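You operate a simulated robot arm through the tools that you are given. There is no shell and no other tool. Be economical: measure what you need, move in short steps, check, and stop when the job is done.

The job below is to be done with a simulated robot arm. You get a single attempt, and the scene is never put back.

JOB
Put things in order on the top of the work bench. At the end: the brown carton from the top of the work bench stands on top of the yellow tape roll; the silver cup from the top of the work bench stands where the blue oil can stood; the blue oil can from the top of the work bench stands where the brown carton stood; the blue pad stands where the silver cup stood; whatever was shut is shut again. Leave all else as you found it, and nothing knocked over.
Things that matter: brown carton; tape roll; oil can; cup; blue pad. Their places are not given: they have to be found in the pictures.

It is judged by the outcome, as a careful person would: the job done as asked, and still so three seconds after it is handed in. It fails if anything else is knocked over, pushed out of place, dropped, spilled or broken.

ROBOT AND FRAMES
A 7-joint arm with a two-finger parallel gripper, fixed in place. Base frame: the origin is at the foot of the arm, x ahead of it, y to its left, z up; the work surface is at about z = 0. Readings come in mm, degrees, newtons and seconds.
With the tool pointing down near the work surface it reaches from about 240 to 620 mm from the base axis. Its first joint turns from -66.0 to 66.0 degrees. Payload 2.6 kg.
The TCP is the grasp point between the finger pads, 30 mm short of the fingertips. In the tool frame z runs along the fingers and y along their closing line. Largest opening 94 mm; finger width 28, thickness 10; the body of the gripper, 50 by 96 mm, starts 55 mm behind the TCP.
Orientation is that of the tool frame in the base frame, as a unit quaternion [x, y, z, w]. With the fingers straight down and closing along the base's y, the tool's x points along the base's -x, its y along +y and its z along -z.

CONTROLS
- The arm moves only by the tool move_arm. Its argument "plan" is a list of rows, each a list of 6 numbers: the shift along the tool's x, y, z in mm, then the turn, a rotation vector about the tool's x, y, z in degrees. In form: [[tx, ty, tz, wx, wy, wz], ...]. A call has 1 to 20 rows; each row shifts and turns the commanded pose from where the row before left it, along the tool's axes as they then stand. "grip" is the closure in counts, from 0 (fully open) to 255 (shut), set as the call begins (left out, the last holds). A row lasts 0.2 s, in which the tool goes at most 50 mm and 8.6 degrees; a call with a longer step from one row to the next is refused whole, and so is a gripper value outside its range. A pose out of reach is approached as far as the arm can. The call stops where the force on the tool passes 40 N (or 10 N more than at its start, if that is more) or the arm is blocked; 0.2 s more then pass. The fingers move at their own pace (about 72 mm/s each) and stop on an object; they squeeze with about 24 N. The grip force told is the motor's: it shows also when the fingers shut on nothing. Time passes only in rows, and 0.2 s behind the last, so rows that do not move let the fingers close. It gives the time, the measured TCP pose, the force on the tool (base axes), the opening and the grip force at its end, in the units of the frame above (readings bear some noise), and new pictures: "views" is both (left out), scene, wrist or none.
- Cameras (640 x 400 px; columns grow to the right, rows downward): "scene" is fixed at [38.5, 442, 552.3]; the picture's right is [-0.70, -0.71, 0.00], its down [-0.49, 0.48, -0.72] and it looks along [0.52, -0.51, -0.69] (base axes); focal length 278 px, centre (320, 200). "wrist" rides on the gripper at [-37, 0, -58] in the tool frame; the picture's right is [0.00, -1.00, 0.00], its down [0.97, 0.00, -0.24] and it looks along [0.24, 0.00, 0.97] (tool axes); focal length 218 px, centre (320, 200).
- measure_at(camera, pixels): there is no depth. For up to 12 entries [column, row, z] of the newest picture of that camera ("zoom" is the newest enlarged one), the place [x, y] in the base frame at which the ray of that pixel passes the height z, good to about 2 mm. No time passes.
- close_up(camera, box): a new picture of the part [left, top, right, bottom] of that camera's present view, enlarged. No time passes.
- close_job(): hands the job in; it is judged then, once.

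Keep the steps short. Do not move on a guess: measure, check each grasp and each placing, and mend mistakes. In all there are 80 turns and 120 pictures (those below and enlarged ones count). Leave the gripper open and the arm clear of the work at the hand-in unless told otherwise, and finish with a single line.

The tools are called after ">>>" by a JSON object that holds its "name" and its "arguments". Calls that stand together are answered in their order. move_arm: Moves the arm, as the interface text tells. Its arguments: {"type":"object","properties":{"plan":{"type":"array"},"grip":{"type":"number"},"views":{"type":"string","enum":["both","scene","wrist","none"]}},"required":["plan"]} The other tools are called the same way: measure_at (camera, pixels) gives the place at which the rays of pixels pass given heights; close_up (camera, box) takes an enlarged picture of a part of a camera's view; close_job () hands the job in.

At the start:

```text
time: 0.0
tool_pos: [426.1, 7.4, 291.8]
tool_rot: [0.001, 1.0, 0.0, 0.0]
wrist_force: [0.4, -0.4, -0.3]
gripper_width: 94.0
finger_force: 0.0
```

scene: 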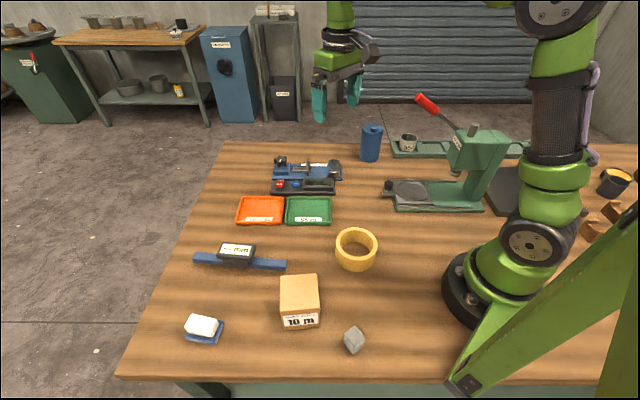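
wrist: 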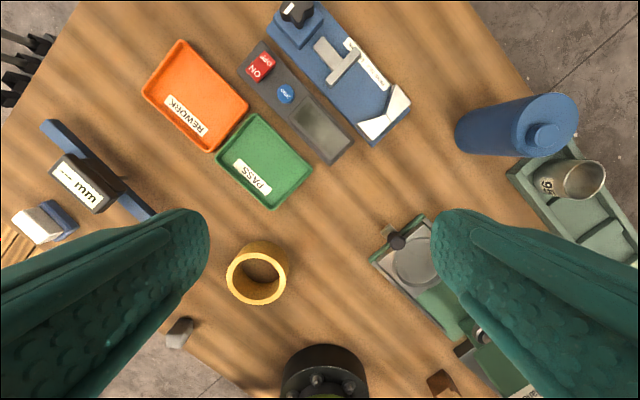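

I see the carton near (300,300), the tape roll at (356,249), the oil can at (371,143) and the cup at (408,142). There is a blue thing under a white block at (205,328). I'll enlarge these areas before measuring.

>>> {"name": "close_up", "arguments": {"camera": "scene", "box": [340, 110, 500, 210]}}

>>> {"name": "close_up", "arguments": {"camera": "scene", "box": [170, 220, 410, 370]}}

```text
4.00 times, centred on (420, 160) of scene
```

zoom: 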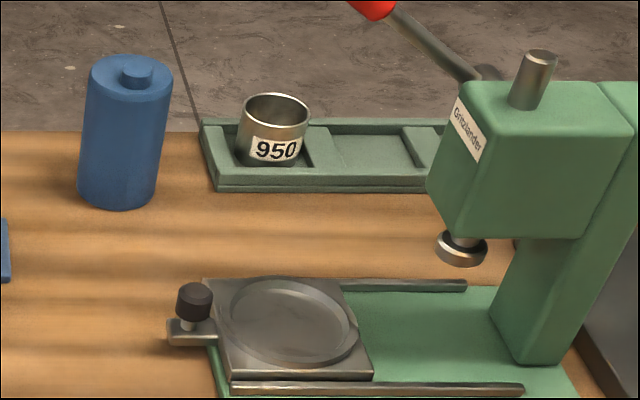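

```text
2.67 times, centred on (290, 295) of scene
```

zoom: 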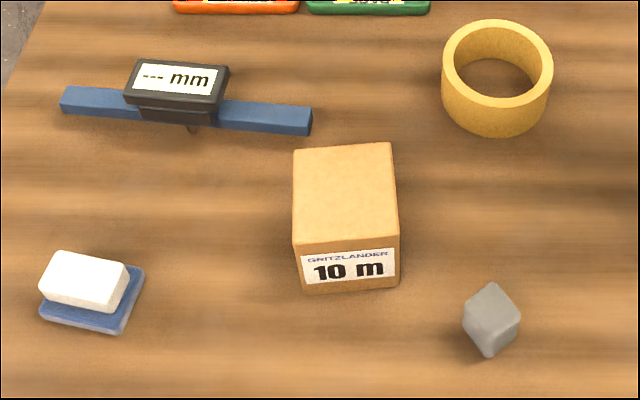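

The blue pad has a white block on top of it, and the cup stands in a compartment of a green tray. I'll measure points in this enlarged picture: the carton, roll and pad.

>>> {"name": "measure_at", "arguments": {"camera": "zoom", "pixels": [[303, 294, 0], [399, 288, 0], [293, 244, 50], [398, 236, 50], [293, 150, 50], [390, 143, 50], [442, 65, 40], [553, 68, 40], [497, 20, 40], [497, 107, 40], [497, 137, 0], [490, 322, 10]]}}

>>> {"name": "measure_at", "arguments": {"camera": "zoom", "pixels": [[40, 315, 0], [119, 334, 0], [144, 272, 10], [119, 330, 10], [40, 308, 10], [41, 290, 18], [111, 312, 18], [62, 252, 30], [128, 265, 30], [110, 293, 30], [45, 276, 30], [120, 310, 12]]}}

>>> {"name": "measure_at", "arguments": {"camera": "scene", "pixels": [[359, 158, 0], [379, 159, 0], [369, 162, 0], [362, 127, 90], [383, 128, 90], [372, 133, 90], [391, 157, 0], [401, 152, 10], [417, 152, 10], [401, 137, 45], [417, 137, 45], [409, 142, 45]]}}

```text
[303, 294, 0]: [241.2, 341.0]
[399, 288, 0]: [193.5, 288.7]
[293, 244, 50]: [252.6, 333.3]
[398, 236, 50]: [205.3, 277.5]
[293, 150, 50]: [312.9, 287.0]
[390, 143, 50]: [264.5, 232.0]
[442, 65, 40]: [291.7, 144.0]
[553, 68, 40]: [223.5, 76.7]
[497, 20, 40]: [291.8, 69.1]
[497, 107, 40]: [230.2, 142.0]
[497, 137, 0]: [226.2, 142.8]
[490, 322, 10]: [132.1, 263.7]
```

```text
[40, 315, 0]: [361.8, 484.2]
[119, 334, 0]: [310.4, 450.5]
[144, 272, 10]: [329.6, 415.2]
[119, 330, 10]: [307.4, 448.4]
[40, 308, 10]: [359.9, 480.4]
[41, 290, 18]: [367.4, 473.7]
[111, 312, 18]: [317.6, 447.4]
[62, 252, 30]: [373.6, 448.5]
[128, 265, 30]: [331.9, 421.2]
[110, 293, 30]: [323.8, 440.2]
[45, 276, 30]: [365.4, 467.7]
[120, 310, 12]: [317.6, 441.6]
```

```text
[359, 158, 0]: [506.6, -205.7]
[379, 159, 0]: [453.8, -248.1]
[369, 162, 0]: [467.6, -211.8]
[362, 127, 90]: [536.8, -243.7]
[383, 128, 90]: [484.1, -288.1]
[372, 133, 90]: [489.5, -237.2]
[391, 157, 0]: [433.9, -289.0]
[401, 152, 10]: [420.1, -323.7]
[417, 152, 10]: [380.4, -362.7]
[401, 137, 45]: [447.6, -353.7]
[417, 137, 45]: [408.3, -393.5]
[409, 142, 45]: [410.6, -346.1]
```

Rough estimates: the carton is at about (255,290), the roll at about (259,108), and the pad at about (338,450). Heights are still uncertain. I'll move the wrist camera over the carton and pad to measure them from above.

>>> {"name": "move_arm", "arguments": {"plan": [[14, 36, 0, 0, 0, 0], [14, 36, 0, 0, 0, 0], [14, 36, 0, 0, 0, 0], [14, 36, 0, 0, 0, 0], [14, 36, 0, 0, 0, 0], [14, 36, 0, 0, 0, 0], [14, 36, 0, 0, 0, 0], [14, 36, 0, 0, 0, 0], [0, 0, 0, 0, 0, 0]], "views": "wrist"}}

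```text
time: 2.0
tool_pos: [313.5, 296.5, 292.4]
tool_rot: [0.001, 1.0, -0.001, 0.0]
wrist_force: [0.3, -0.3, 0.1]
gripper_width: 93.8
finger_force: 0.1
```

wrist: 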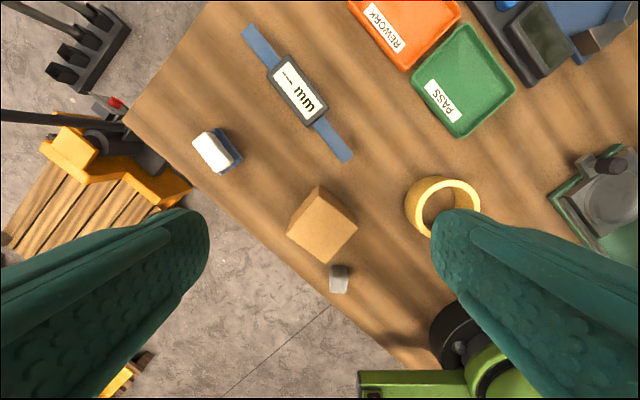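

>>> {"name": "close_up", "arguments": {"camera": "wrist", "box": [180, 110, 372, 230]}}

>>> {"name": "close_up", "arguments": {"camera": "wrist", "box": [272, 170, 432, 270]}}

```text
3.33 times, centred on (276, 170) of wrist
```

zoom: 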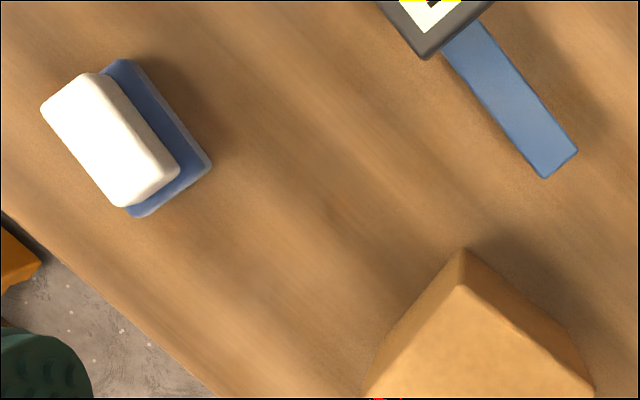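

```text
4.00 times, centred on (352, 220) of wrist
```

zoom: 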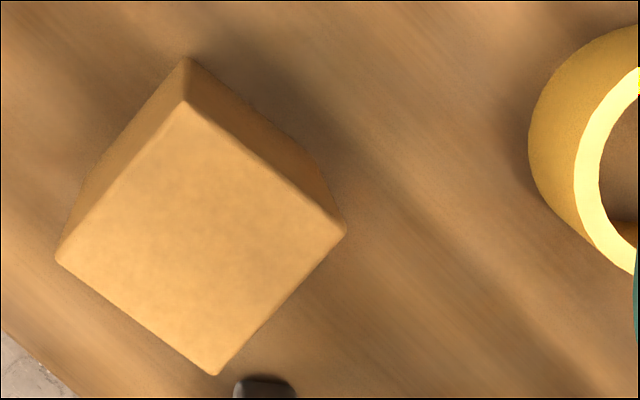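

The carton's top corners show at (184,102), (345,230), (214,375) and (56,258) in the enlargement, and its far bottom corner at (187,58). I'll measure these at several heights.

>>> {"name": "measure_at", "arguments": {"camera": "zoom", "pixels": [[187, 58, 0], [184, 102, 60], [184, 102, 70], [184, 102, 80], [345, 230, 70], [214, 375, 70], [56, 258, 70]]}}

>>> {"name": "measure_at", "arguments": {"camera": "wrist", "pixels": [[216, 129, 0], [243, 160, 0], [221, 174, 0], [192, 142, 30], [210, 131, 30], [233, 160, 30], [217, 172, 30]]}}

>>> {"name": "measure_at", "arguments": {"camera": "scene", "pixels": [[280, 277, 70], [316, 274, 70], [319, 308, 70], [279, 311, 70]]}}

```text
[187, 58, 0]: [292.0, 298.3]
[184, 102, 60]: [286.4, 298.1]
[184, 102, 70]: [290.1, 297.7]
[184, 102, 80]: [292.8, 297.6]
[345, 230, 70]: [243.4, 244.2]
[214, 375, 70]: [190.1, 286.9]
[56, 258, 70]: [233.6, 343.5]
```

```text
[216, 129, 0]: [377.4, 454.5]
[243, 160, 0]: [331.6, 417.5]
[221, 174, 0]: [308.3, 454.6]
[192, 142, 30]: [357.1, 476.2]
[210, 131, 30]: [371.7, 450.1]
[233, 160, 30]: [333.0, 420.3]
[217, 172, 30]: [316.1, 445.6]
```

```text
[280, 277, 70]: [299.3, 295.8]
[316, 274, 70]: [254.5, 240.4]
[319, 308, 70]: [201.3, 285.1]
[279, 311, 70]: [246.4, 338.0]
```

The measurements agree: the carton is centred at about (243.5,293), about 69 mm square and 80 mm high, with edges at 50° and -40°. I'll move above it and turn the tool -50° about its z, so the fingers close across two faces.

>>> {"name": "move_arm", "arguments": {"plan": [[35, -1.6, 30, 0, 0, 0], [35, -1.6, 30, 0, 0, 0], [0, 0, 15, 0, 0, -8.35], [0, 0, 15, 0, 0, -8.35], [0, 0, 15, 0, 0, -8.35], [0, 0, 15, 0, 0, -8.35], [0, 0, 15, 0, 0, -8.35], [0, 0, 15, 0, 0, -8.35], [0, 0, 0, 0, 0, 0]]}}

```text
time: 4.0
tool_pos: [246.3, 292.5, 141.2]
tool_rot: [-0.424, 0.906, 0.0, 0.0]
wrist_force: [1.4, 0.2, -0.4]
gripper_width: 94.2
finger_force: 0.1
```

scene: 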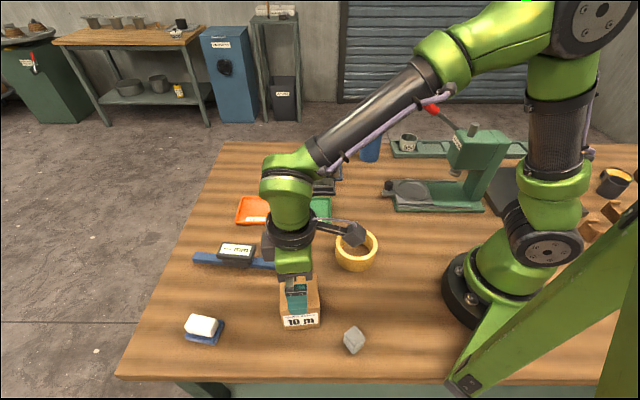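
wrist: 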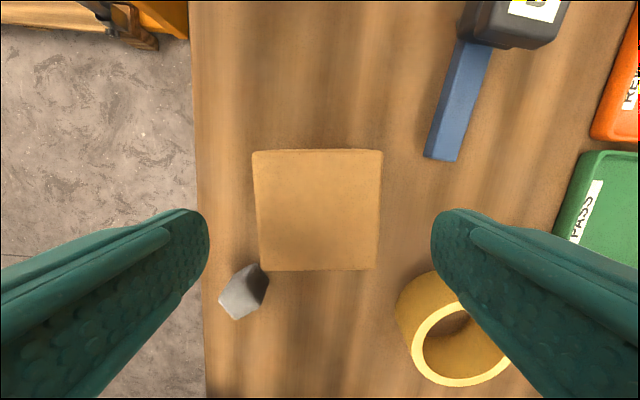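

The carton is centred between the fingers and square to them. I'll check its top corners from here and measure the roll's rim, then go down.

>>> {"name": "measure_at", "arguments": {"camera": "wrist", "pixels": [[252, 150, 80], [383, 150, 80], [378, 270, 80], [261, 270, 80], [411, 341, 47], [468, 303, 47], [446, 386, 47]]}}

```text
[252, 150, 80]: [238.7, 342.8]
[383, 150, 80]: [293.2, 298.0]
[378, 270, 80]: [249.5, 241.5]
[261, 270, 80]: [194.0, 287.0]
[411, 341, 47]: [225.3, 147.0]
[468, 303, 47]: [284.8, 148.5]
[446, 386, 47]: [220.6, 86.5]
```

The carton's centre is confirmed at (244,292). I'll go straight down to TCP z of about 48.

>>> {"name": "move_arm", "arguments": {"plan": [[0, 0, 32, 0, 0, 0], [0, 0, 32, 0, 0, 0], [0, 0, 29, 0, 0, 0], [0, 0, 0, 0, 0, 0]], "views": "none"}}

>>> {"name": "move_arm", "arguments": {"plan": [[0, 0, 0, 0, 0, 0], [0, 0, 0, 0, 0, 0], [0, 0, 0, 0, 0, 0], [0, 0, 0, 0, 0, 0]], "grip": 255, "views": "none"}}

>>> {"name": "move_arm", "arguments": {"plan": [[0, 0, -20, 0, 0, 0], [0, 0, -30, 0, 0, 0], [0, 0, -30, 0, 0, 0], [0, 0, -30, 0, 0, 0], [0, 0, 0, 0, 0, 0]]}}

```text
time: 5.0
tool_pos: [245.1, 294.6, 50.0]
tool_rot: [-0.423, 0.906, -0.001, 0.0]
wrist_force: [-0.3, -0.2, 0.3]
gripper_width: 93.8
finger_force: 0.1
```

```text
time: 6.0
tool_pos: [244.9, 292.7, 48.7]
tool_rot: [-0.423, 0.906, 0.0, 0.0]
wrist_force: [-0.3, 0.0, 0.0]
gripper_width: 74.3
finger_force: 23.8
```

```text
time: 7.2
tool_pos: [244.4, 293.0, 160.6]
tool_rot: [-0.424, 0.906, 0.001, 0.0]
wrist_force: [-0.4, -0.3, -1.8]
gripper_width: 74.0
finger_force: 23.7
```

scene: 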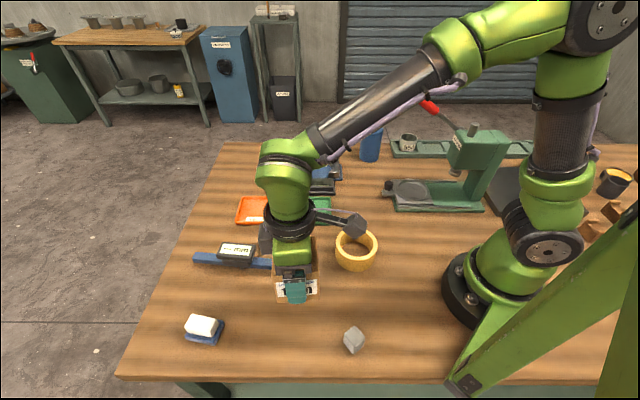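
wrist: 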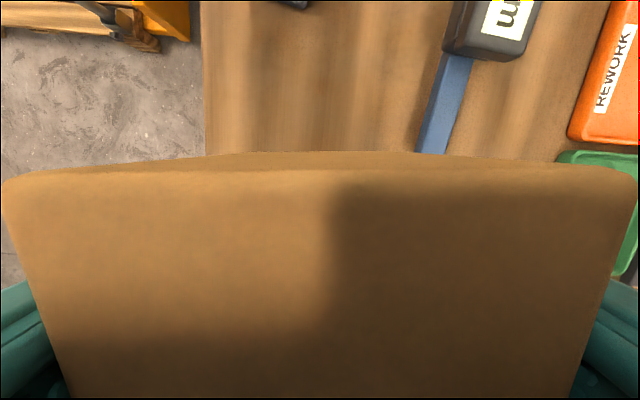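

The carton is held: opening 74 mm, 24 N, lifted clear. From both cameras the roll's centre is (256.5,112), its radius about 46 and its height about 44. I'll carry the carton over at its present height.

>>> {"name": "move_arm", "arguments": {"plan": [[26.2, -25.1, 0, 0, 0, 0], [26.2, -25.1, 0, 0, 0, 0], [26.2, -25.1, 0, 0, 0, 0], [26.2, -25.1, 0, 0, 0, 0], [26.2, -25.1, 0, 0, 0, 0], [0, 0, 0, 0, 0, 0], [0, 0, 0, 0, 0, 0]], "views": "scene"}}

>>> {"name": "close_up", "arguments": {"camera": "scene", "box": [260, 160, 452, 280]}}

```text
time: 8.8
tool_pos: [258.1, 111.4, 159.6]
tool_rot: [-0.423, 0.906, 0.0, 0.0]
wrist_force: [0.0, 0.6, -1.9]
gripper_width: 74.2
finger_force: 24.3
```

scene: 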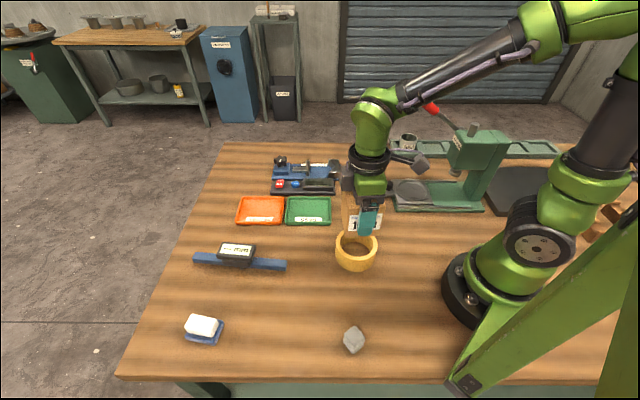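

```text
3.33 times, centred on (356, 220) of scene
```

zoom: 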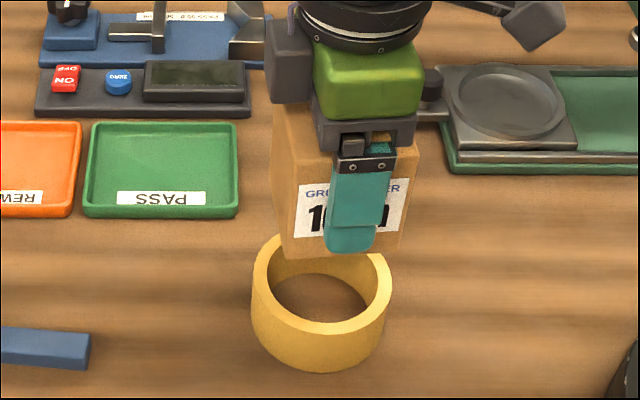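

>>> {"name": "measure_at", "arguments": {"camera": "zoom", "pixels": [[252, 277, 44], [391, 280, 44], [320, 335, 44], [320, 373, 0], [271, 285, 44], [374, 288, 44], [283, 259, 111], [405, 249, 111]]}}

```text
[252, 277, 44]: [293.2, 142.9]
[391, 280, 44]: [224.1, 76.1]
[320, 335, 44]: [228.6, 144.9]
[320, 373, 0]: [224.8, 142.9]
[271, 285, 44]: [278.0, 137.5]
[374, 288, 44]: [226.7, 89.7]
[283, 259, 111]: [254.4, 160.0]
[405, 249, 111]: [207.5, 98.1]
```

The roll's centre refines to (257.5,110.5), and the carton is above it within about 1 mm. I'll lower it to just short of contact first.

>>> {"name": "move_arm", "arguments": {"plan": [[0, 0, 25, 0, 0, 0], [0, 0, 20, 0, 0, 0], [0, 0, 13, 0, 0, 0], [0, 0, 2, 0, 0, 0], [0, 0, 0, 0, 0, 0]], "views": "none"}}

>>> {"name": "close_up", "arguments": {"camera": "scene", "box": [296, 190, 424, 270]}}

```text
time: 10.0
tool_pos: [256.8, 112.3, 99.1]
tool_rot: [-0.423, 0.906, 0.0, 0.0]
wrist_force: [0.3, -0.1, -1.5]
gripper_width: 74.3
finger_force: 23.6
```

```text
5.00 times, centred on (360, 230) of scene
```

zoom: 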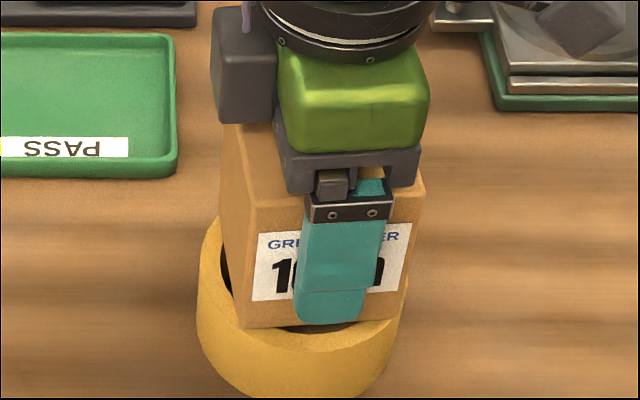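

The carton is just above the ring. I'll step down 1 mm at a time and watch the force.

>>> {"name": "move_arm", "arguments": {"plan": [[0, 0, 1, 0, 0, 0], [0, 0, 1, 0, 0, 0], [0, 0, 1, 0, 0, 0], [0, 0, 0, 0, 0, 0]], "views": "none"}}

```text
time: 11.0
tool_pos: [256.9, 111.3, 96.1]
tool_rot: [-0.423, 0.906, 0.001, 0.0]
wrist_force: [0.3, -0.4, -2.3]
gripper_width: 74.3
finger_force: 24.0
```

>>> {"name": "move_arm", "arguments": {"plan": [[0, 0, 1, 0, 0, 0], [0, 0, 1, 0, 0, 0], [0, 0, 0, 0, 0, 0]], "views": "none"}}

```text
time: 11.8
tool_pos: [256.0, 114.0, 93.3]
tool_rot: [-0.424, 0.906, 0.0, 0.0]
wrist_force: [0.4, 0.3, -2.1]
gripper_width: 74.3
finger_force: 23.9
```

>>> {"name": "move_arm", "arguments": {"plan": [[0, 0, 1, 0, 0, 0], [0, 0, 1, 0, 0, 0], [0, 0, 0, 0, 0, 0]], "views": "none"}}

>>> {"name": "close_up", "arguments": {"camera": "scene", "box": [296, 190, 424, 270]}}

```text
time: 12.6
tool_pos: [257.3, 111.9, 92.5]
tool_rot: [-0.424, 0.906, -0.001, 0.001]
wrist_force: [-2.8, -1.1, 20.0]
gripper_width: 74.3
finger_force: 24.0
```

```text
5.00 times, centred on (360, 230) of scene
```

zoom: 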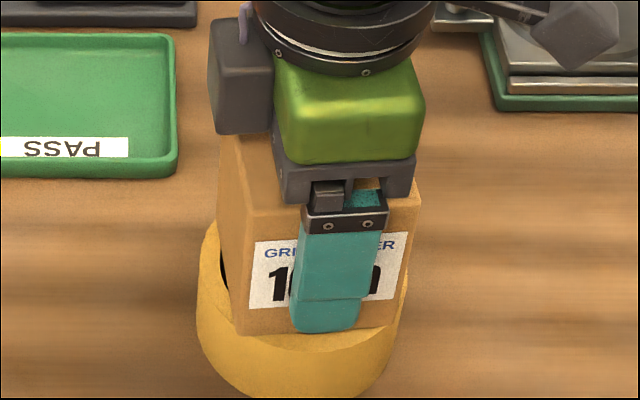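

Contact is made: +20 N at z 92.5. I'll release it, then rise straight up.

>>> {"name": "move_arm", "arguments": {"plan": [[0, 0, -0.5, 0, 0, 0], [0, 0, 0, 0, 0, 0], [0, 0, 0, 0, 0, 0]], "grip": 0, "views": "none"}}

>>> {"name": "move_arm", "arguments": {"plan": [[0, 0, -20, 0, 0, 0], [0, 0, -40, 0, 0, 0], [0, 0, -40, 0, 0, 0], [0, 0, -45, 0, 0, 0], [0, 0, -45, 0, 0, 0], [0, 0, 0, 0, 0, 0]]}}

```text
time: 13.4
tool_pos: [256.5, 111.9, 93.3]
tool_rot: [-0.423, 0.906, 0.0, 0.0]
wrist_force: [0.1, -0.4, -0.3]
gripper_width: 94.0
finger_force: 0.0
```

```text
time: 14.8
tool_pos: [256.9, 112.5, 283.3]
tool_rot: [-0.423, 0.906, 0.0, 0.0]
wrist_force: [-0.7, -0.1, 0.6]
gripper_width: 94.0
finger_force: 0.0
```

scene: 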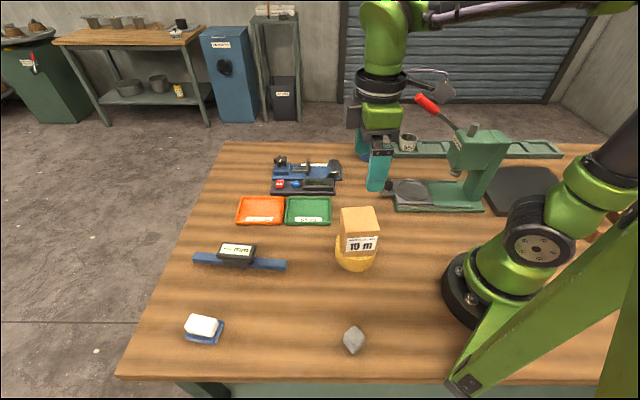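
wrist: 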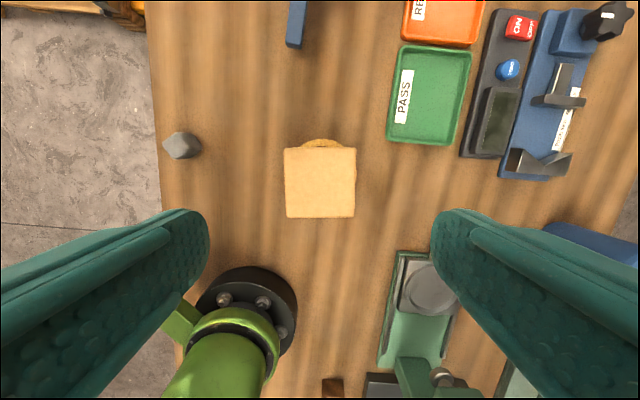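

The carton stands squarely on the roll. Next is the oil can. I'll raise the arm and move to view the can and tray from above, staying well short of the press handle.

>>> {"name": "move_arm", "arguments": {"plan": [[0, 0, -40, 0, 0, 0], [10, -36, 0, 0, 0, 0], [10, -36, 0, 0, 0, 0], [10, -36, 0, 0, 0, 0], [10, -36, 0, 0, 0, 0], [10, -36, 0, 0, 0, 0], [10, -36, 0, 0, 0, 0], [10, -36, 0, 0, 0, 0], [0, -30, 0, 0, 0, 0], [0, 0, 0, 0, 0, 8.35], [0, 0, 0, 0, 0, 8.35], [0, 0, 0, 0, 0, 8.35], [0, 0, 0, 0, 0, 8.35], [0, 0, 0, 0, 0, 8.35], [0, 0, 0, 0, 0, 8.35], [0, 0, 0, 0, 0, 0]]}}

```text
time: 18.2
tool_pos: [429.0, -122.9, 322.5]
tool_rot: [0.002, 1.0, 0.0, 0.0]
wrist_force: [1.5, 0.4, 0.4]
gripper_width: 93.9
finger_force: 0.1
```

scene: 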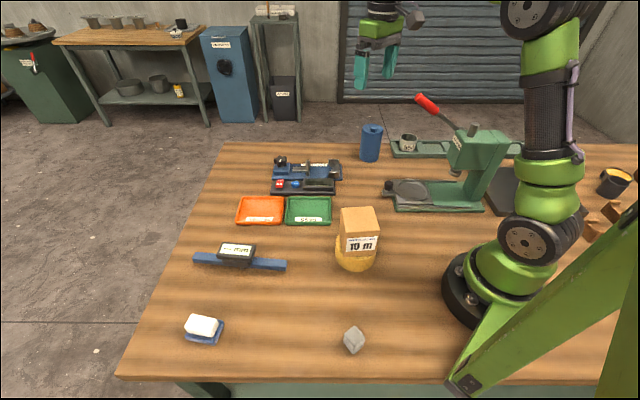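
wrist: 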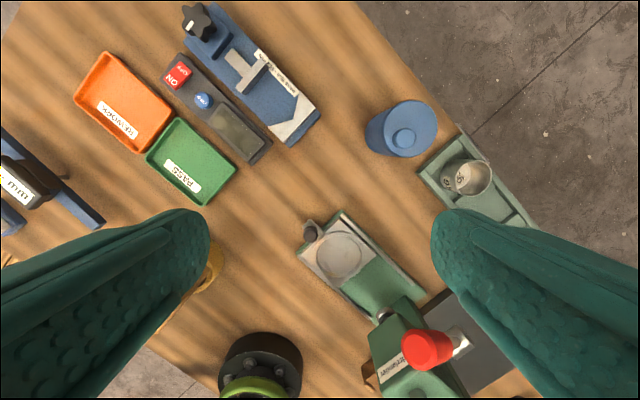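

I can see the handle knob at wrist (427,349) and scene (425,101), and the can and cup clearly. I'll measure each at several heights to triangulate.

>>> {"name": "close_up", "arguments": {"camera": "wrist", "box": [340, 80, 532, 200]}}

>>> {"name": "measure_at", "arguments": {"camera": "wrist", "pixels": [[427, 349, 150], [427, 349, 200], [427, 349, 250]]}}

>>> {"name": "measure_at", "arguments": {"camera": "scene", "pixels": [[422, 99, 150], [422, 99, 200], [422, 99, 250]]}}

```text
3.33 times, centred on (436, 140) of wrist
```

zoom: 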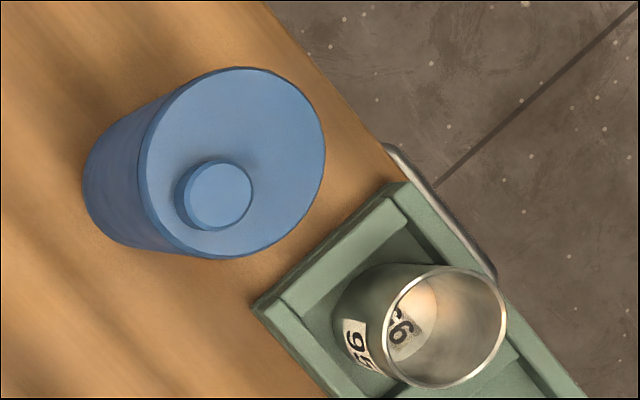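

```text
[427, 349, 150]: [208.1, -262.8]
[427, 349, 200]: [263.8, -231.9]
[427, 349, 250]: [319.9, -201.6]
```

```text
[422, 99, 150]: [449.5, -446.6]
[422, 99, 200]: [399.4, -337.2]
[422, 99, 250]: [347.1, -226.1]
```

The knob is at about (333,-203) and z 258, so I'll keep clear of it. Now I'll measure the can top, the cup rim and the tray corner.

>>> {"name": "measure_at", "arguments": {"camera": "zoom", "pixels": [[138, 165, 110], [325, 145, 110], [240, 67, 110], [222, 259, 110], [83, 180, 0], [130, 243, 0], [383, 330, 45], [507, 312, 45], [450, 265, 45], [435, 388, 45], [400, 182, 15], [252, 305, 15]]}}

>>> {"name": "close_up", "arguments": {"camera": "scene", "box": [340, 110, 468, 190]}}

```text
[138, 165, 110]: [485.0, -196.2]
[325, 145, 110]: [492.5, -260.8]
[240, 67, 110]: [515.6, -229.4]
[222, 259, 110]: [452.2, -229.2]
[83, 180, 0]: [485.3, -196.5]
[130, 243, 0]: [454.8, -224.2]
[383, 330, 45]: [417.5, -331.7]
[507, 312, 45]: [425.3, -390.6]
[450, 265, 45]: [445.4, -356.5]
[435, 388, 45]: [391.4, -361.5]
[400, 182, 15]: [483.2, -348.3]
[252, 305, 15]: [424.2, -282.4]
```

```text
5.00 times, centred on (404, 150) of scene
```

zoom: 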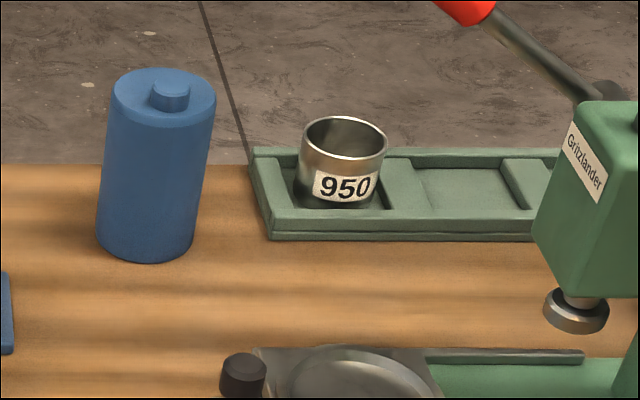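

>>> {"name": "measure_at", "arguments": {"camera": "zoom", "pixels": [[96, 236, 0], [194, 238, 0], [147, 262, 0], [111, 95, 110], [216, 100, 110], [160, 127, 110], [302, 143, 50], [387, 145, 50], [342, 160, 50], [300, 190, 10], [342, 207, 10], [249, 155, 15]]}}

```text
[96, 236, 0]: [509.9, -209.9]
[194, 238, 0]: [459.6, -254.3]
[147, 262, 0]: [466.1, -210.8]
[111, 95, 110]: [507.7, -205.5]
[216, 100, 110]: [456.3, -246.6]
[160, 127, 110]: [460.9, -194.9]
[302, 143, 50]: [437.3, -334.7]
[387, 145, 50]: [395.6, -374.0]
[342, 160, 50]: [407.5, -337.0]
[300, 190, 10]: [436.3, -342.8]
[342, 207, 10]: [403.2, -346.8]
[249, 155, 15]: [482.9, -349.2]
```

The can is centred at (484,-230), 64 mm across and 110 mm tall. The cup is at about (419,-357) with its rim at about 49. I'll go above the can with the fingers closing along y, lower part of the way, and check the forearm's clearance to the handle knob.

>>> {"name": "move_arm", "arguments": {"plan": [[-18, -36, 0, 0, 0, 0], [-18, -36, 0, 0, 0, 0], [-19, -35, 0, 0, 0, 0], [0, 0, 40, 0, 0, 0], [0, 0, 40, 0, 0, 0], [0, 0, 40, 0, 0, 0], [0, 0, 30, 0, 0, 0], [0, 0, 0, 0, 0, 0]]}}

```text
time: 20.0
tool_pos: [482.3, -230.6, 172.6]
tool_rot: [0.0, 1.0, 0.0, 0.001]
wrist_force: [0.2, -0.2, -0.5]
gripper_width: 94.1
finger_force: 0.0
```

scene: 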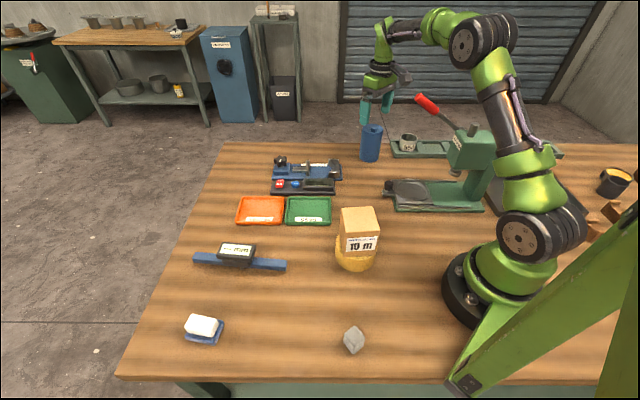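
wrist: 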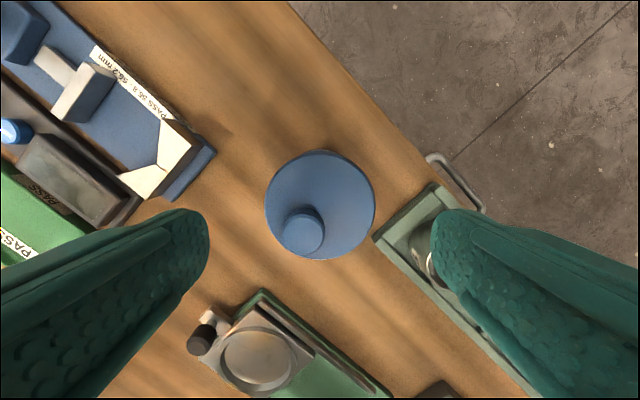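

The forearm passes well above the knob. I'll check the can's centring with the top circle in the wrist view.

>>> {"name": "measure_at", "arguments": {"camera": "wrist", "pixels": [[264, 205, 110], [376, 207, 110], [320, 150, 110], [322, 260, 110], [302, 233, 122]]}}

```text
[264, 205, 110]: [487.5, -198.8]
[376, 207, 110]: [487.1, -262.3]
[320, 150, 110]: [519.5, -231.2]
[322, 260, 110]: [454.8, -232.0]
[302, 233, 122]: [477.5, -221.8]
```

The can's centre is (487,-231), so I'll shift 3 mm in x and go down to TCP z of about 78, then close and lift.

>>> {"name": "move_arm", "arguments": {"plan": [[-3, -0.5, 24, 0, 0, 0], [0, 0, 35, 0, 0, 0], [0, 0, 35, 0, 0, 0], [0, 0, 0, 0, 0, 0]], "views": "none"}}

>>> {"name": "move_arm", "arguments": {"plan": [[0, 0, 0, 0, 0, 0], [0, 0, 0, 0, 0, 0], [0, 0, 0, 0, 0, 0], [0, 0, 0, 0, 0, 0]], "grip": 255, "views": "none"}}

>>> {"name": "move_arm", "arguments": {"plan": [[0, 0, -10, 0, 0, 0], [0, 0, -30, 0, 0, 0], [0, 0, -40, 0, 0, 0], [0, 0, -40, 0, 0, 0], [0, 0, -40, 0, 0, 0], [0, 0, 0, 0, 0, 0]]}}

```text
time: 21.0
tool_pos: [486.1, -229.0, 79.4]
tool_rot: [0.0, 1.0, 0.0, 0.001]
wrist_force: [0.2, 0.4, -0.4]
gripper_width: 94.1
finger_force: 0.1
```

```text
time: 22.0
tool_pos: [487.3, -229.0, 79.4]
tool_rot: [0.0, 1.0, 0.0, 0.0]
wrist_force: [-1.6, 0.8, 0.3]
gripper_width: 67.0
finger_force: 23.9
```

```text
time: 23.4
tool_pos: [486.1, -229.5, 239.4]
tool_rot: [0.0, 1.0, 0.0, 0.0]
wrist_force: [0.0, -0.1, -5.1]
gripper_width: 65.9
finger_force: 23.6
```

scene: 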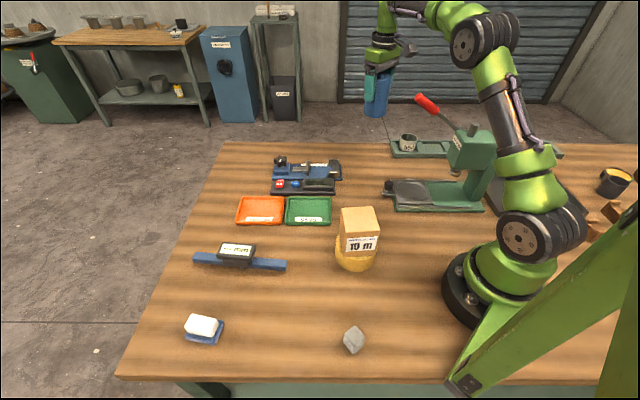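
wrist: 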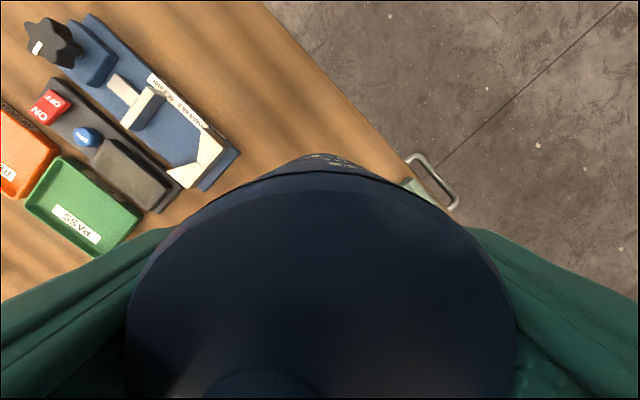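

The can is held at 66 mm and 24 N, with its bottom at about z 160. I'll carry it to the carton's old place (244,292.5), passing above everything.

>>> {"name": "move_arm", "arguments": {"plan": [[18.6, 40.15, 0, 0, 0, 0], [18.6, 40.15, 0, 0, 0, 0], [18.6, 40.15, 0, 0, 0, 0], [18.6, 40.15, 0, 0, 0, 0], [18.6, 40.15, 0, 0, 0, 0], [18.6, 40.15, 0, 0, 0, 0], [18.6, 40.15, 0, 0, 0, 0], [18.6, 40.15, 0, 0, 0, 0], [18.6, 40.15, 0, 0, 0, 0], [18.6, 40.15, 0, 0, 0, 0], [18.6, 40.15, 0, 0, 0, 0], [18.6, 40.15, 0, 0, 0, 0], [18.6, 40.15, 0, 0, 0, 0], [0, 0, 0, 0, 0, 0], [0, 0, 0, 0, 0, 0]], "views": "scene"}}

```text
time: 26.6
tool_pos: [243.0, 291.5, 238.4]
tool_rot: [-0.001, 1.0, -0.001, 0.0]
wrist_force: [-0.3, -0.2, -5.8]
gripper_width: 66.1
finger_force: 24.4
```

scene: 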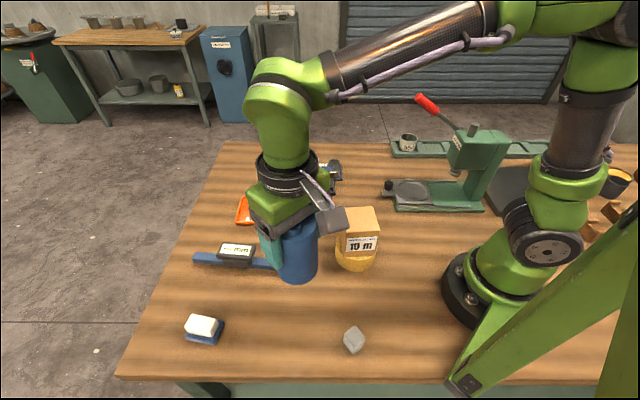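

The can is over the carton's old place, with nothing close by. I'll lower it to just above the bench.

>>> {"name": "move_arm", "arguments": {"plan": [[0, 0, 45, 0, 0, 0], [0, 0, 45, 0, 0, 0], [0, 0, 40, 0, 0, 0], [0, 0, 20, 0, 0, 0], [0, 0, 6, 0, 0, 0], [0, 0, 0, 0, 0, 0]], "views": "scene"}}

>>> {"name": "move_arm", "arguments": {"plan": [[0, 0, 1, 0, 0, 0], [0, 0, 1, 0, 0, 0], [0, 0, 0, 0, 0, 0]], "views": "none"}}

```text
time: 28.0
tool_pos: [244.7, 290.6, 82.7]
tool_rot: [0.0, 1.0, 0.0, 0.0]
wrist_force: [0.4, 0.6, -4.4]
gripper_width: 66.0
finger_force: 23.8
```

scene: 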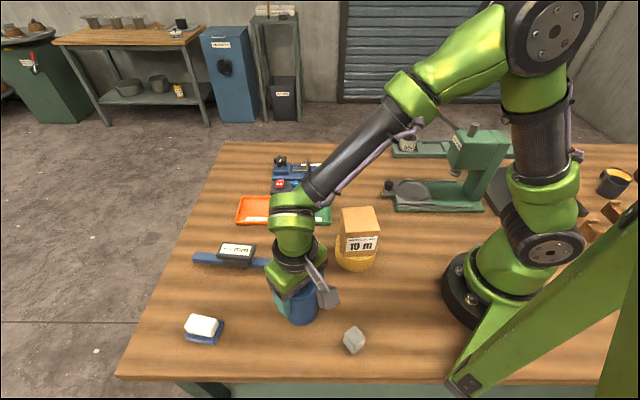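

```text
time: 28.8
tool_pos: [245.5, 290.8, 81.0]
tool_rot: [0.001, 1.0, 0.0, 0.0]
wrist_force: [-1.4, -0.7, -5.7]
gripper_width: 65.8
finger_force: 23.7
```

>>> {"name": "move_arm", "arguments": {"plan": [[0, 0, 1, 0, 0, 0], [0, 0, 0.7, 0, 0, 0], [0, 0, 0, 0, 0, 0]], "views": "none"}}

```text
time: 29.6
tool_pos: [245.6, 291.5, 79.0]
tool_rot: [-0.001, 1.0, 0.0, 0.0]
wrist_force: [-3.0, -2.4, 7.1]
gripper_width: 66.3
finger_force: 24.2
```

The force went from -5 to +7 N, so the can is on the bench. I'll open the gripper and rise.

>>> {"name": "move_arm", "arguments": {"plan": [[0, 0, 0, 0, 0, 0], [0, 0, 0, 0, 0, 0], [0, 0, 0, 0, 0, 0]], "grip": 0, "views": "none"}}

>>> {"name": "move_arm", "arguments": {"plan": [[0, 0, -30, 0, 0, 0], [0, 0, -40, 0, 0, 0], [0, 0, -45, 0, 0, 0], [0, 0, -45, 0, 0, 0], [0, 0, -45, 0, 0, 0], [0, 0, -30, 0, 0, 0], [0, 0, 0, 0, 0, 0]]}}

```text
time: 30.4
tool_pos: [245.5, 291.1, 78.6]
tool_rot: [0.0, 1.0, 0.0, 0.0]
wrist_force: [-0.4, 0.5, 0.0]
gripper_width: 94.2
finger_force: 0.1
```

```text
time: 32.0
tool_pos: [244.9, 291.1, 316.3]
tool_rot: [0.0, 1.0, 0.0, 0.0]
wrist_force: [-0.5, -0.3, 0.2]
gripper_width: 94.1
finger_force: 0.0
```

scene: 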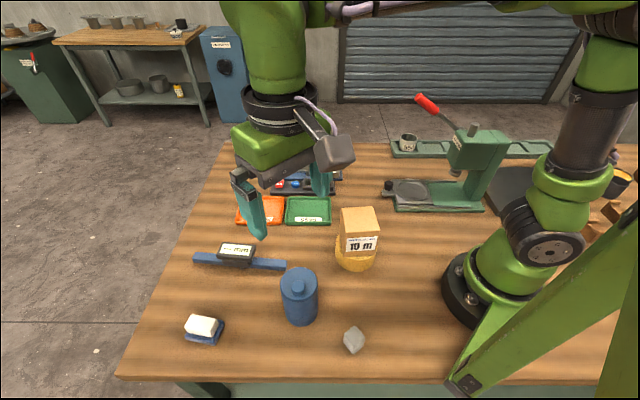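
wrist: 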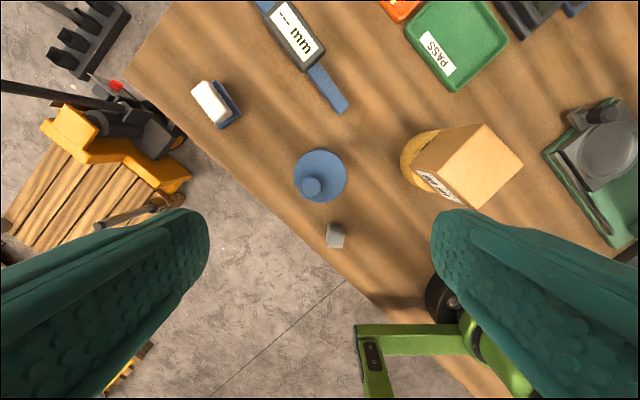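

The can stands where the carton was. Next is the cup. I'll return along the same high path to above the can's old place, then go toward the cup to view it from above.

>>> {"name": "move_arm", "arguments": {"plan": [[-18.6, -39.4, 0, 0, 0, 0], [-18.6, -39.4, 0, 0, 0, 0], [-18.6, -39.4, 0, 0, 0, 0], [-18.6, -39.4, 0, 0, 0, 0], [-18.6, -39.4, 0, 0, 0, 0], [-18.6, -39.4, 0, 0, 0, 0], [-18.6, -39.4, 0, 0, 0, 0], [-18.6, -39.4, 0, 0, 0, 0], [-18.6, -39.4, 0, 0, 0, 0], [-18.6, -39.4, 0, 0, 0, 0], [-18.6, -39.4, 0, 0, 0, 0], [-18.6, -39.4, 0, 0, 0, 0], [-18.6, -39.4, 0, 0, 0, 0], [10, -40, 20, 0, 0, 0], [20, -40, 20, 0, 0, 0], [20, -34, 20, 0, 0, 0], [0, 0, 0, 0, 0, 0]]}}

```text
time: 35.6
tool_pos: [436.6, -335.6, 255.6]
tool_rot: [0.0, 1.0, 0.0, -0.001]
wrist_force: [0.2, 0.2, -0.1]
gripper_width: 94.2
finger_force: 0.0
```

scene: 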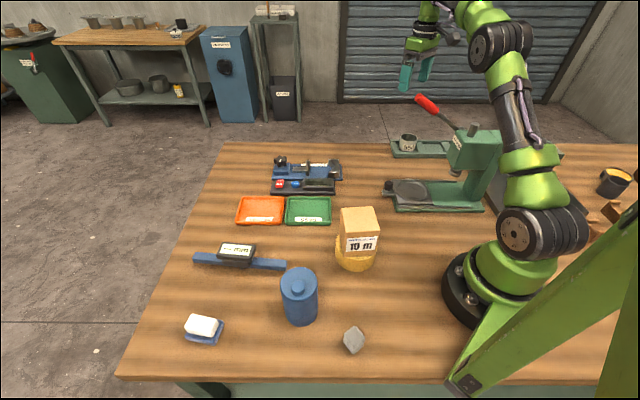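
wrist: 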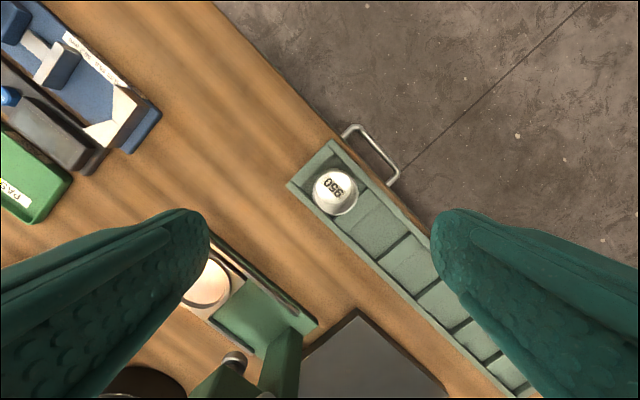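

>>> {"name": "close_up", "arguments": {"camera": "wrist", "box": [270, 120, 430, 220]}}

```text
4.00 times, centred on (350, 170) of wrist
```

zoom: 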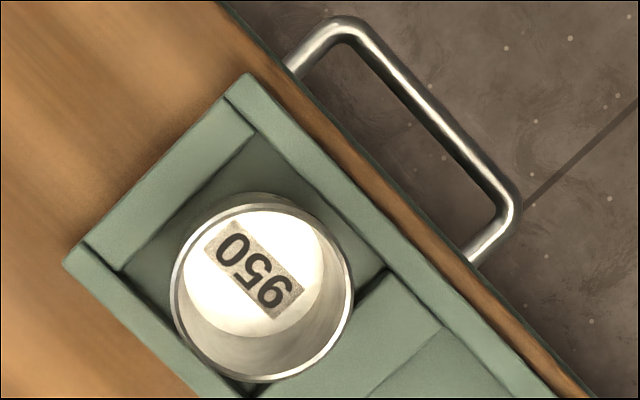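

I'll measure the rim and the compartment.

>>> {"name": "measure_at", "arguments": {"camera": "zoom", "pixels": [[170, 292, 49], [355, 290, 49], [262, 205, 49], [262, 383, 49], [258, 135, 6], [122, 270, 6], [388, 268, 6], [250, 388, 6], [262, 192, 6], [245, 73, 15], [64, 262, 15], [445, 325, 8]]}}

```text
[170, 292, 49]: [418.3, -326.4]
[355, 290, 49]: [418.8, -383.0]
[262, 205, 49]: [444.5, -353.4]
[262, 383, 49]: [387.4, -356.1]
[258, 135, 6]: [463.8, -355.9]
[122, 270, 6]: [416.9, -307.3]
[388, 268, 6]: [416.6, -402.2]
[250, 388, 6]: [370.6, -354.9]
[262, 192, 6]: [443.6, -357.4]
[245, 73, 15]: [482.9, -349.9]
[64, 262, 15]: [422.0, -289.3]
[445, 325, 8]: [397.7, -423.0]
```

The cup's centre is (418,-355.5), 57 mm across. The compartment is about 66 x 67 mm inside, centred at (417,-355), with wall tops at 15. I'll grip the cup above the walls, with the TCP at z 51 and the fingertips at 21.

>>> {"name": "move_arm", "arguments": {"plan": [[18.5, -20, 30, 0, 0, 0], [0, 0, 45, 0, 0, 0], [0, 0, 45, 0, 0, 0], [0, 0, 40, 0, 0, 0], [0, 0, 25, 0, 0, 0], [0, 0, 10, 0, 0, 0], [0, 0, 0, 0, 0, 0]]}}

```text
time: 37.2
tool_pos: [417.8, -355.7, 58.3]
tool_rot: [0.001, 1.0, 0.001, 0.0]
wrist_force: [0.0, -0.6, -0.3]
gripper_width: 94.0
finger_force: 0.0
```

scene: 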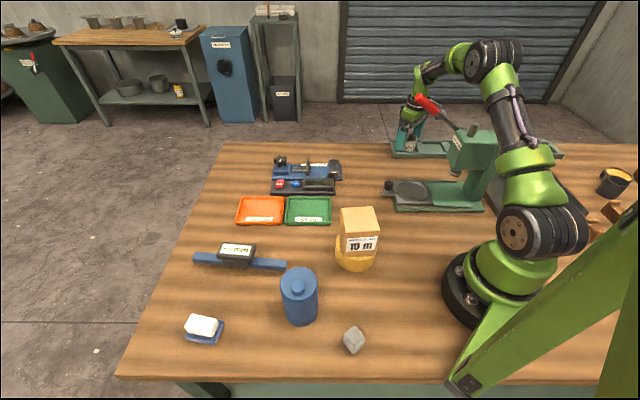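
wrist: 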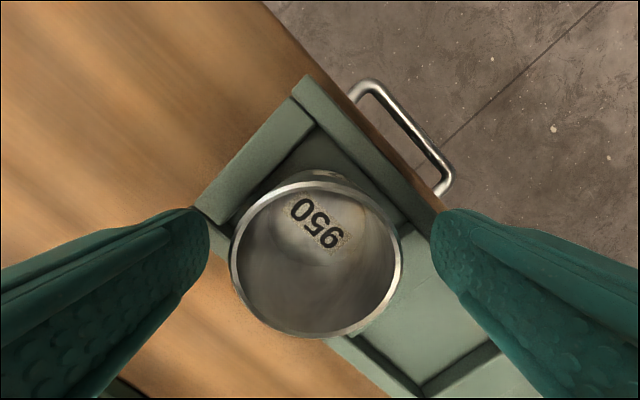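

The cup is between the fingers. I'll lower 6 mm, close and lift.

>>> {"name": "move_arm", "arguments": {"plan": [[0, 0, 6, 0, 0, 0], [0, 0, 0, 0, 0, 0]], "views": "none"}}

>>> {"name": "move_arm", "arguments": {"plan": [[0, 0, 0, 0, 0, 0], [0, 0, 0, 0, 0, 0], [0, 0, 0, 0, 0, 0], [0, 0, 0, 0, 0, 0]], "grip": 255, "views": "none"}}

>>> {"name": "move_arm", "arguments": {"plan": [[0, 0, -8, 0, 0, 0], [0, 0, -20, 0, 0, 0], [0, 0, -30, 0, 0, 0], [0, 0, -30, 0, 0, 0], [0, 0, 0, 0, 0, 0]]}}

```text
time: 37.8
tool_pos: [417.6, -354.7, 54.2]
tool_rot: [0.0, 1.0, 0.001, 0.001]
wrist_force: [0.6, 0.0, 0.6]
gripper_width: 94.1
finger_force: 0.0
```

```text
time: 38.8
tool_pos: [418.3, -354.3, 52.5]
tool_rot: [0.0, 1.0, 0.0, 0.001]
wrist_force: [1.1, -0.2, 1.0]
gripper_width: 54.2
finger_force: 23.9
```

```text
time: 40.0
tool_pos: [417.4, -354.4, 140.7]
tool_rot: [-0.001, 1.0, 0.0, 0.0]
wrist_force: [-0.1, -0.2, 0.0]
gripper_width: 54.0
finger_force: 23.9
```

scene: 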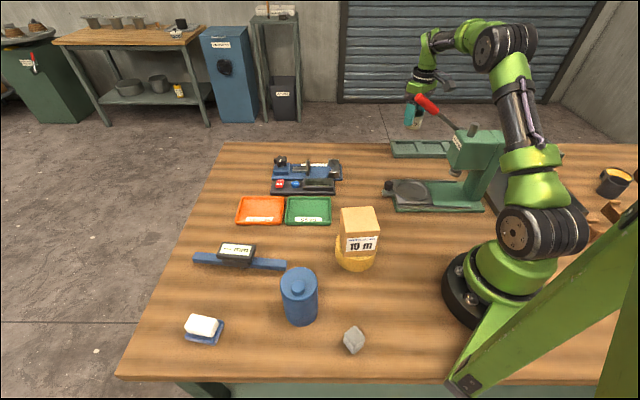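
wrist: 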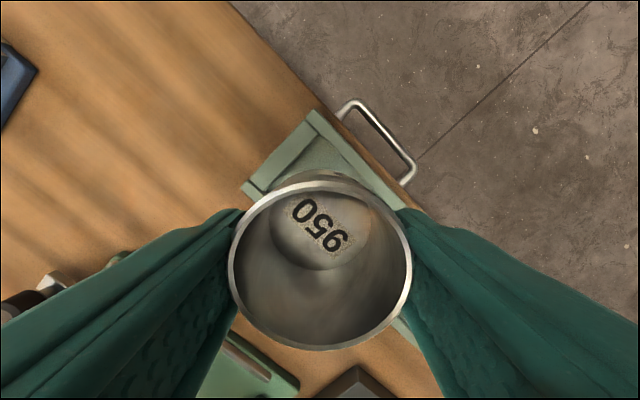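

The cup is held at 54 mm and lifted clear. I'll carry it to the can's old place (486.5,-230.5) and lower to just above the bench.

>>> {"name": "move_arm", "arguments": {"plan": [[-17.25, 31, 0, 0, 0, 0], [-17.25, 31, 0, 0, 0, 0], [-17.25, 31, 0, 0, 0, 0], [-17.25, 31, 0, 0, 0, 0], [0, 0, 30, 0, 0, 0], [0, 0, 30, 0, 0, 0], [0, 0, 22, 0, 0, 0], [0, 0, 8, 0, 0, 0], [0, 0, 0, 0, 0, 0]], "views": "scene"}}

>>> {"name": "close_up", "arguments": {"camera": "scene", "box": [308, 110, 436, 190]}}

```text
time: 42.0
tool_pos: [488.1, -230.3, 50.9]
tool_rot: [0.0, 1.0, 0.0, 0.001]
wrist_force: [-0.1, -0.5, -1.8]
gripper_width: 54.0
finger_force: 24.0
```

scene: 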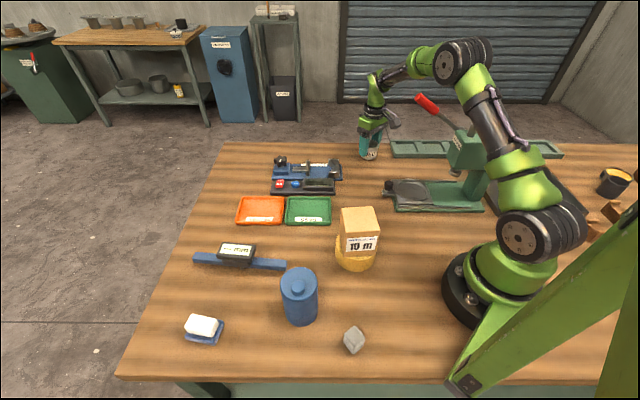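

```text
5.00 times, centred on (372, 150) of scene
```

zoom: 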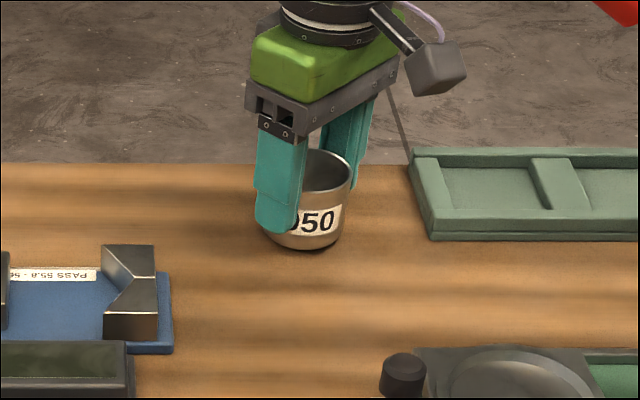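

The cup is just above the bench. I'll step down gently.

>>> {"name": "move_arm", "arguments": {"plan": [[0, 0, 1, 0, 0, 0], [0, 0, 1, 0, 0, 0], [0, 0, 0, 0, 0, 0]], "views": "none"}}

>>> {"name": "move_arm", "arguments": {"plan": [[0, 0, 1, 0, 0, 0], [0, 0, 0.6, 0, 0, 0], [0, 0, 0, 0, 0, 0]], "views": "none"}}

```text
time: 42.8
tool_pos: [486.6, -230.0, 48.7]
tool_rot: [0.0, 1.0, 0.0, 0.0]
wrist_force: [0.3, 0.1, -0.2]
gripper_width: 53.8
finger_force: 24.3
```

```text
time: 43.6
tool_pos: [486.7, -230.5, 48.2]
tool_rot: [0.001, 1.0, 0.0, 0.0]
wrist_force: [0.7, 1.2, -0.7]
gripper_width: 54.2
finger_force: 23.9
```

>>> {"name": "move_arm", "arguments": {"plan": [[0, 0, 1, 0, 0, 0], [0, 0, 0, 0, 0, 0]], "views": "none"}}

>>> {"name": "close_up", "arguments": {"camera": "scene", "box": [340, 130, 404, 170]}}

```text
time: 44.2
tool_pos: [487.0, -230.2, 46.4]
tool_rot: [0.001, 1.0, 0.0, 0.0]
wrist_force: [0.2, 0.6, 0.1]
gripper_width: 53.8
finger_force: 24.2
```

```text
10.00 times, centred on (372, 150) of scene
```

zoom: 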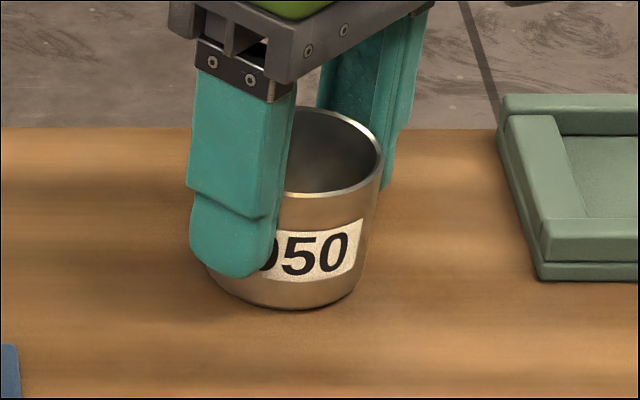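

>>> {"name": "move_arm", "arguments": {"plan": [[0, 0, 1, 0, 0, 0], [0, 0, 0, 0, 0, 0]], "views": "none"}}

```text
time: 44.8
tool_pos: [487.4, -231.0, 45.9]
tool_rot: [0.0, 1.0, 0.0, 0.0]
wrist_force: [0.2, 0.2, -0.2]
gripper_width: 54.3
finger_force: 24.2
```

>>> {"name": "move_arm", "arguments": {"plan": [[0, 0, 1, 0, 0, 0], [0, 0, 0, 0, 0, 0]], "views": "none"}}

```text
time: 45.4
tool_pos: [488.0, -230.8, 44.9]
tool_rot: [0.0, 1.0, 0.0, 0.0]
wrist_force: [-2.0, 1.2, 4.6]
gripper_width: 53.9
finger_force: 23.7
```

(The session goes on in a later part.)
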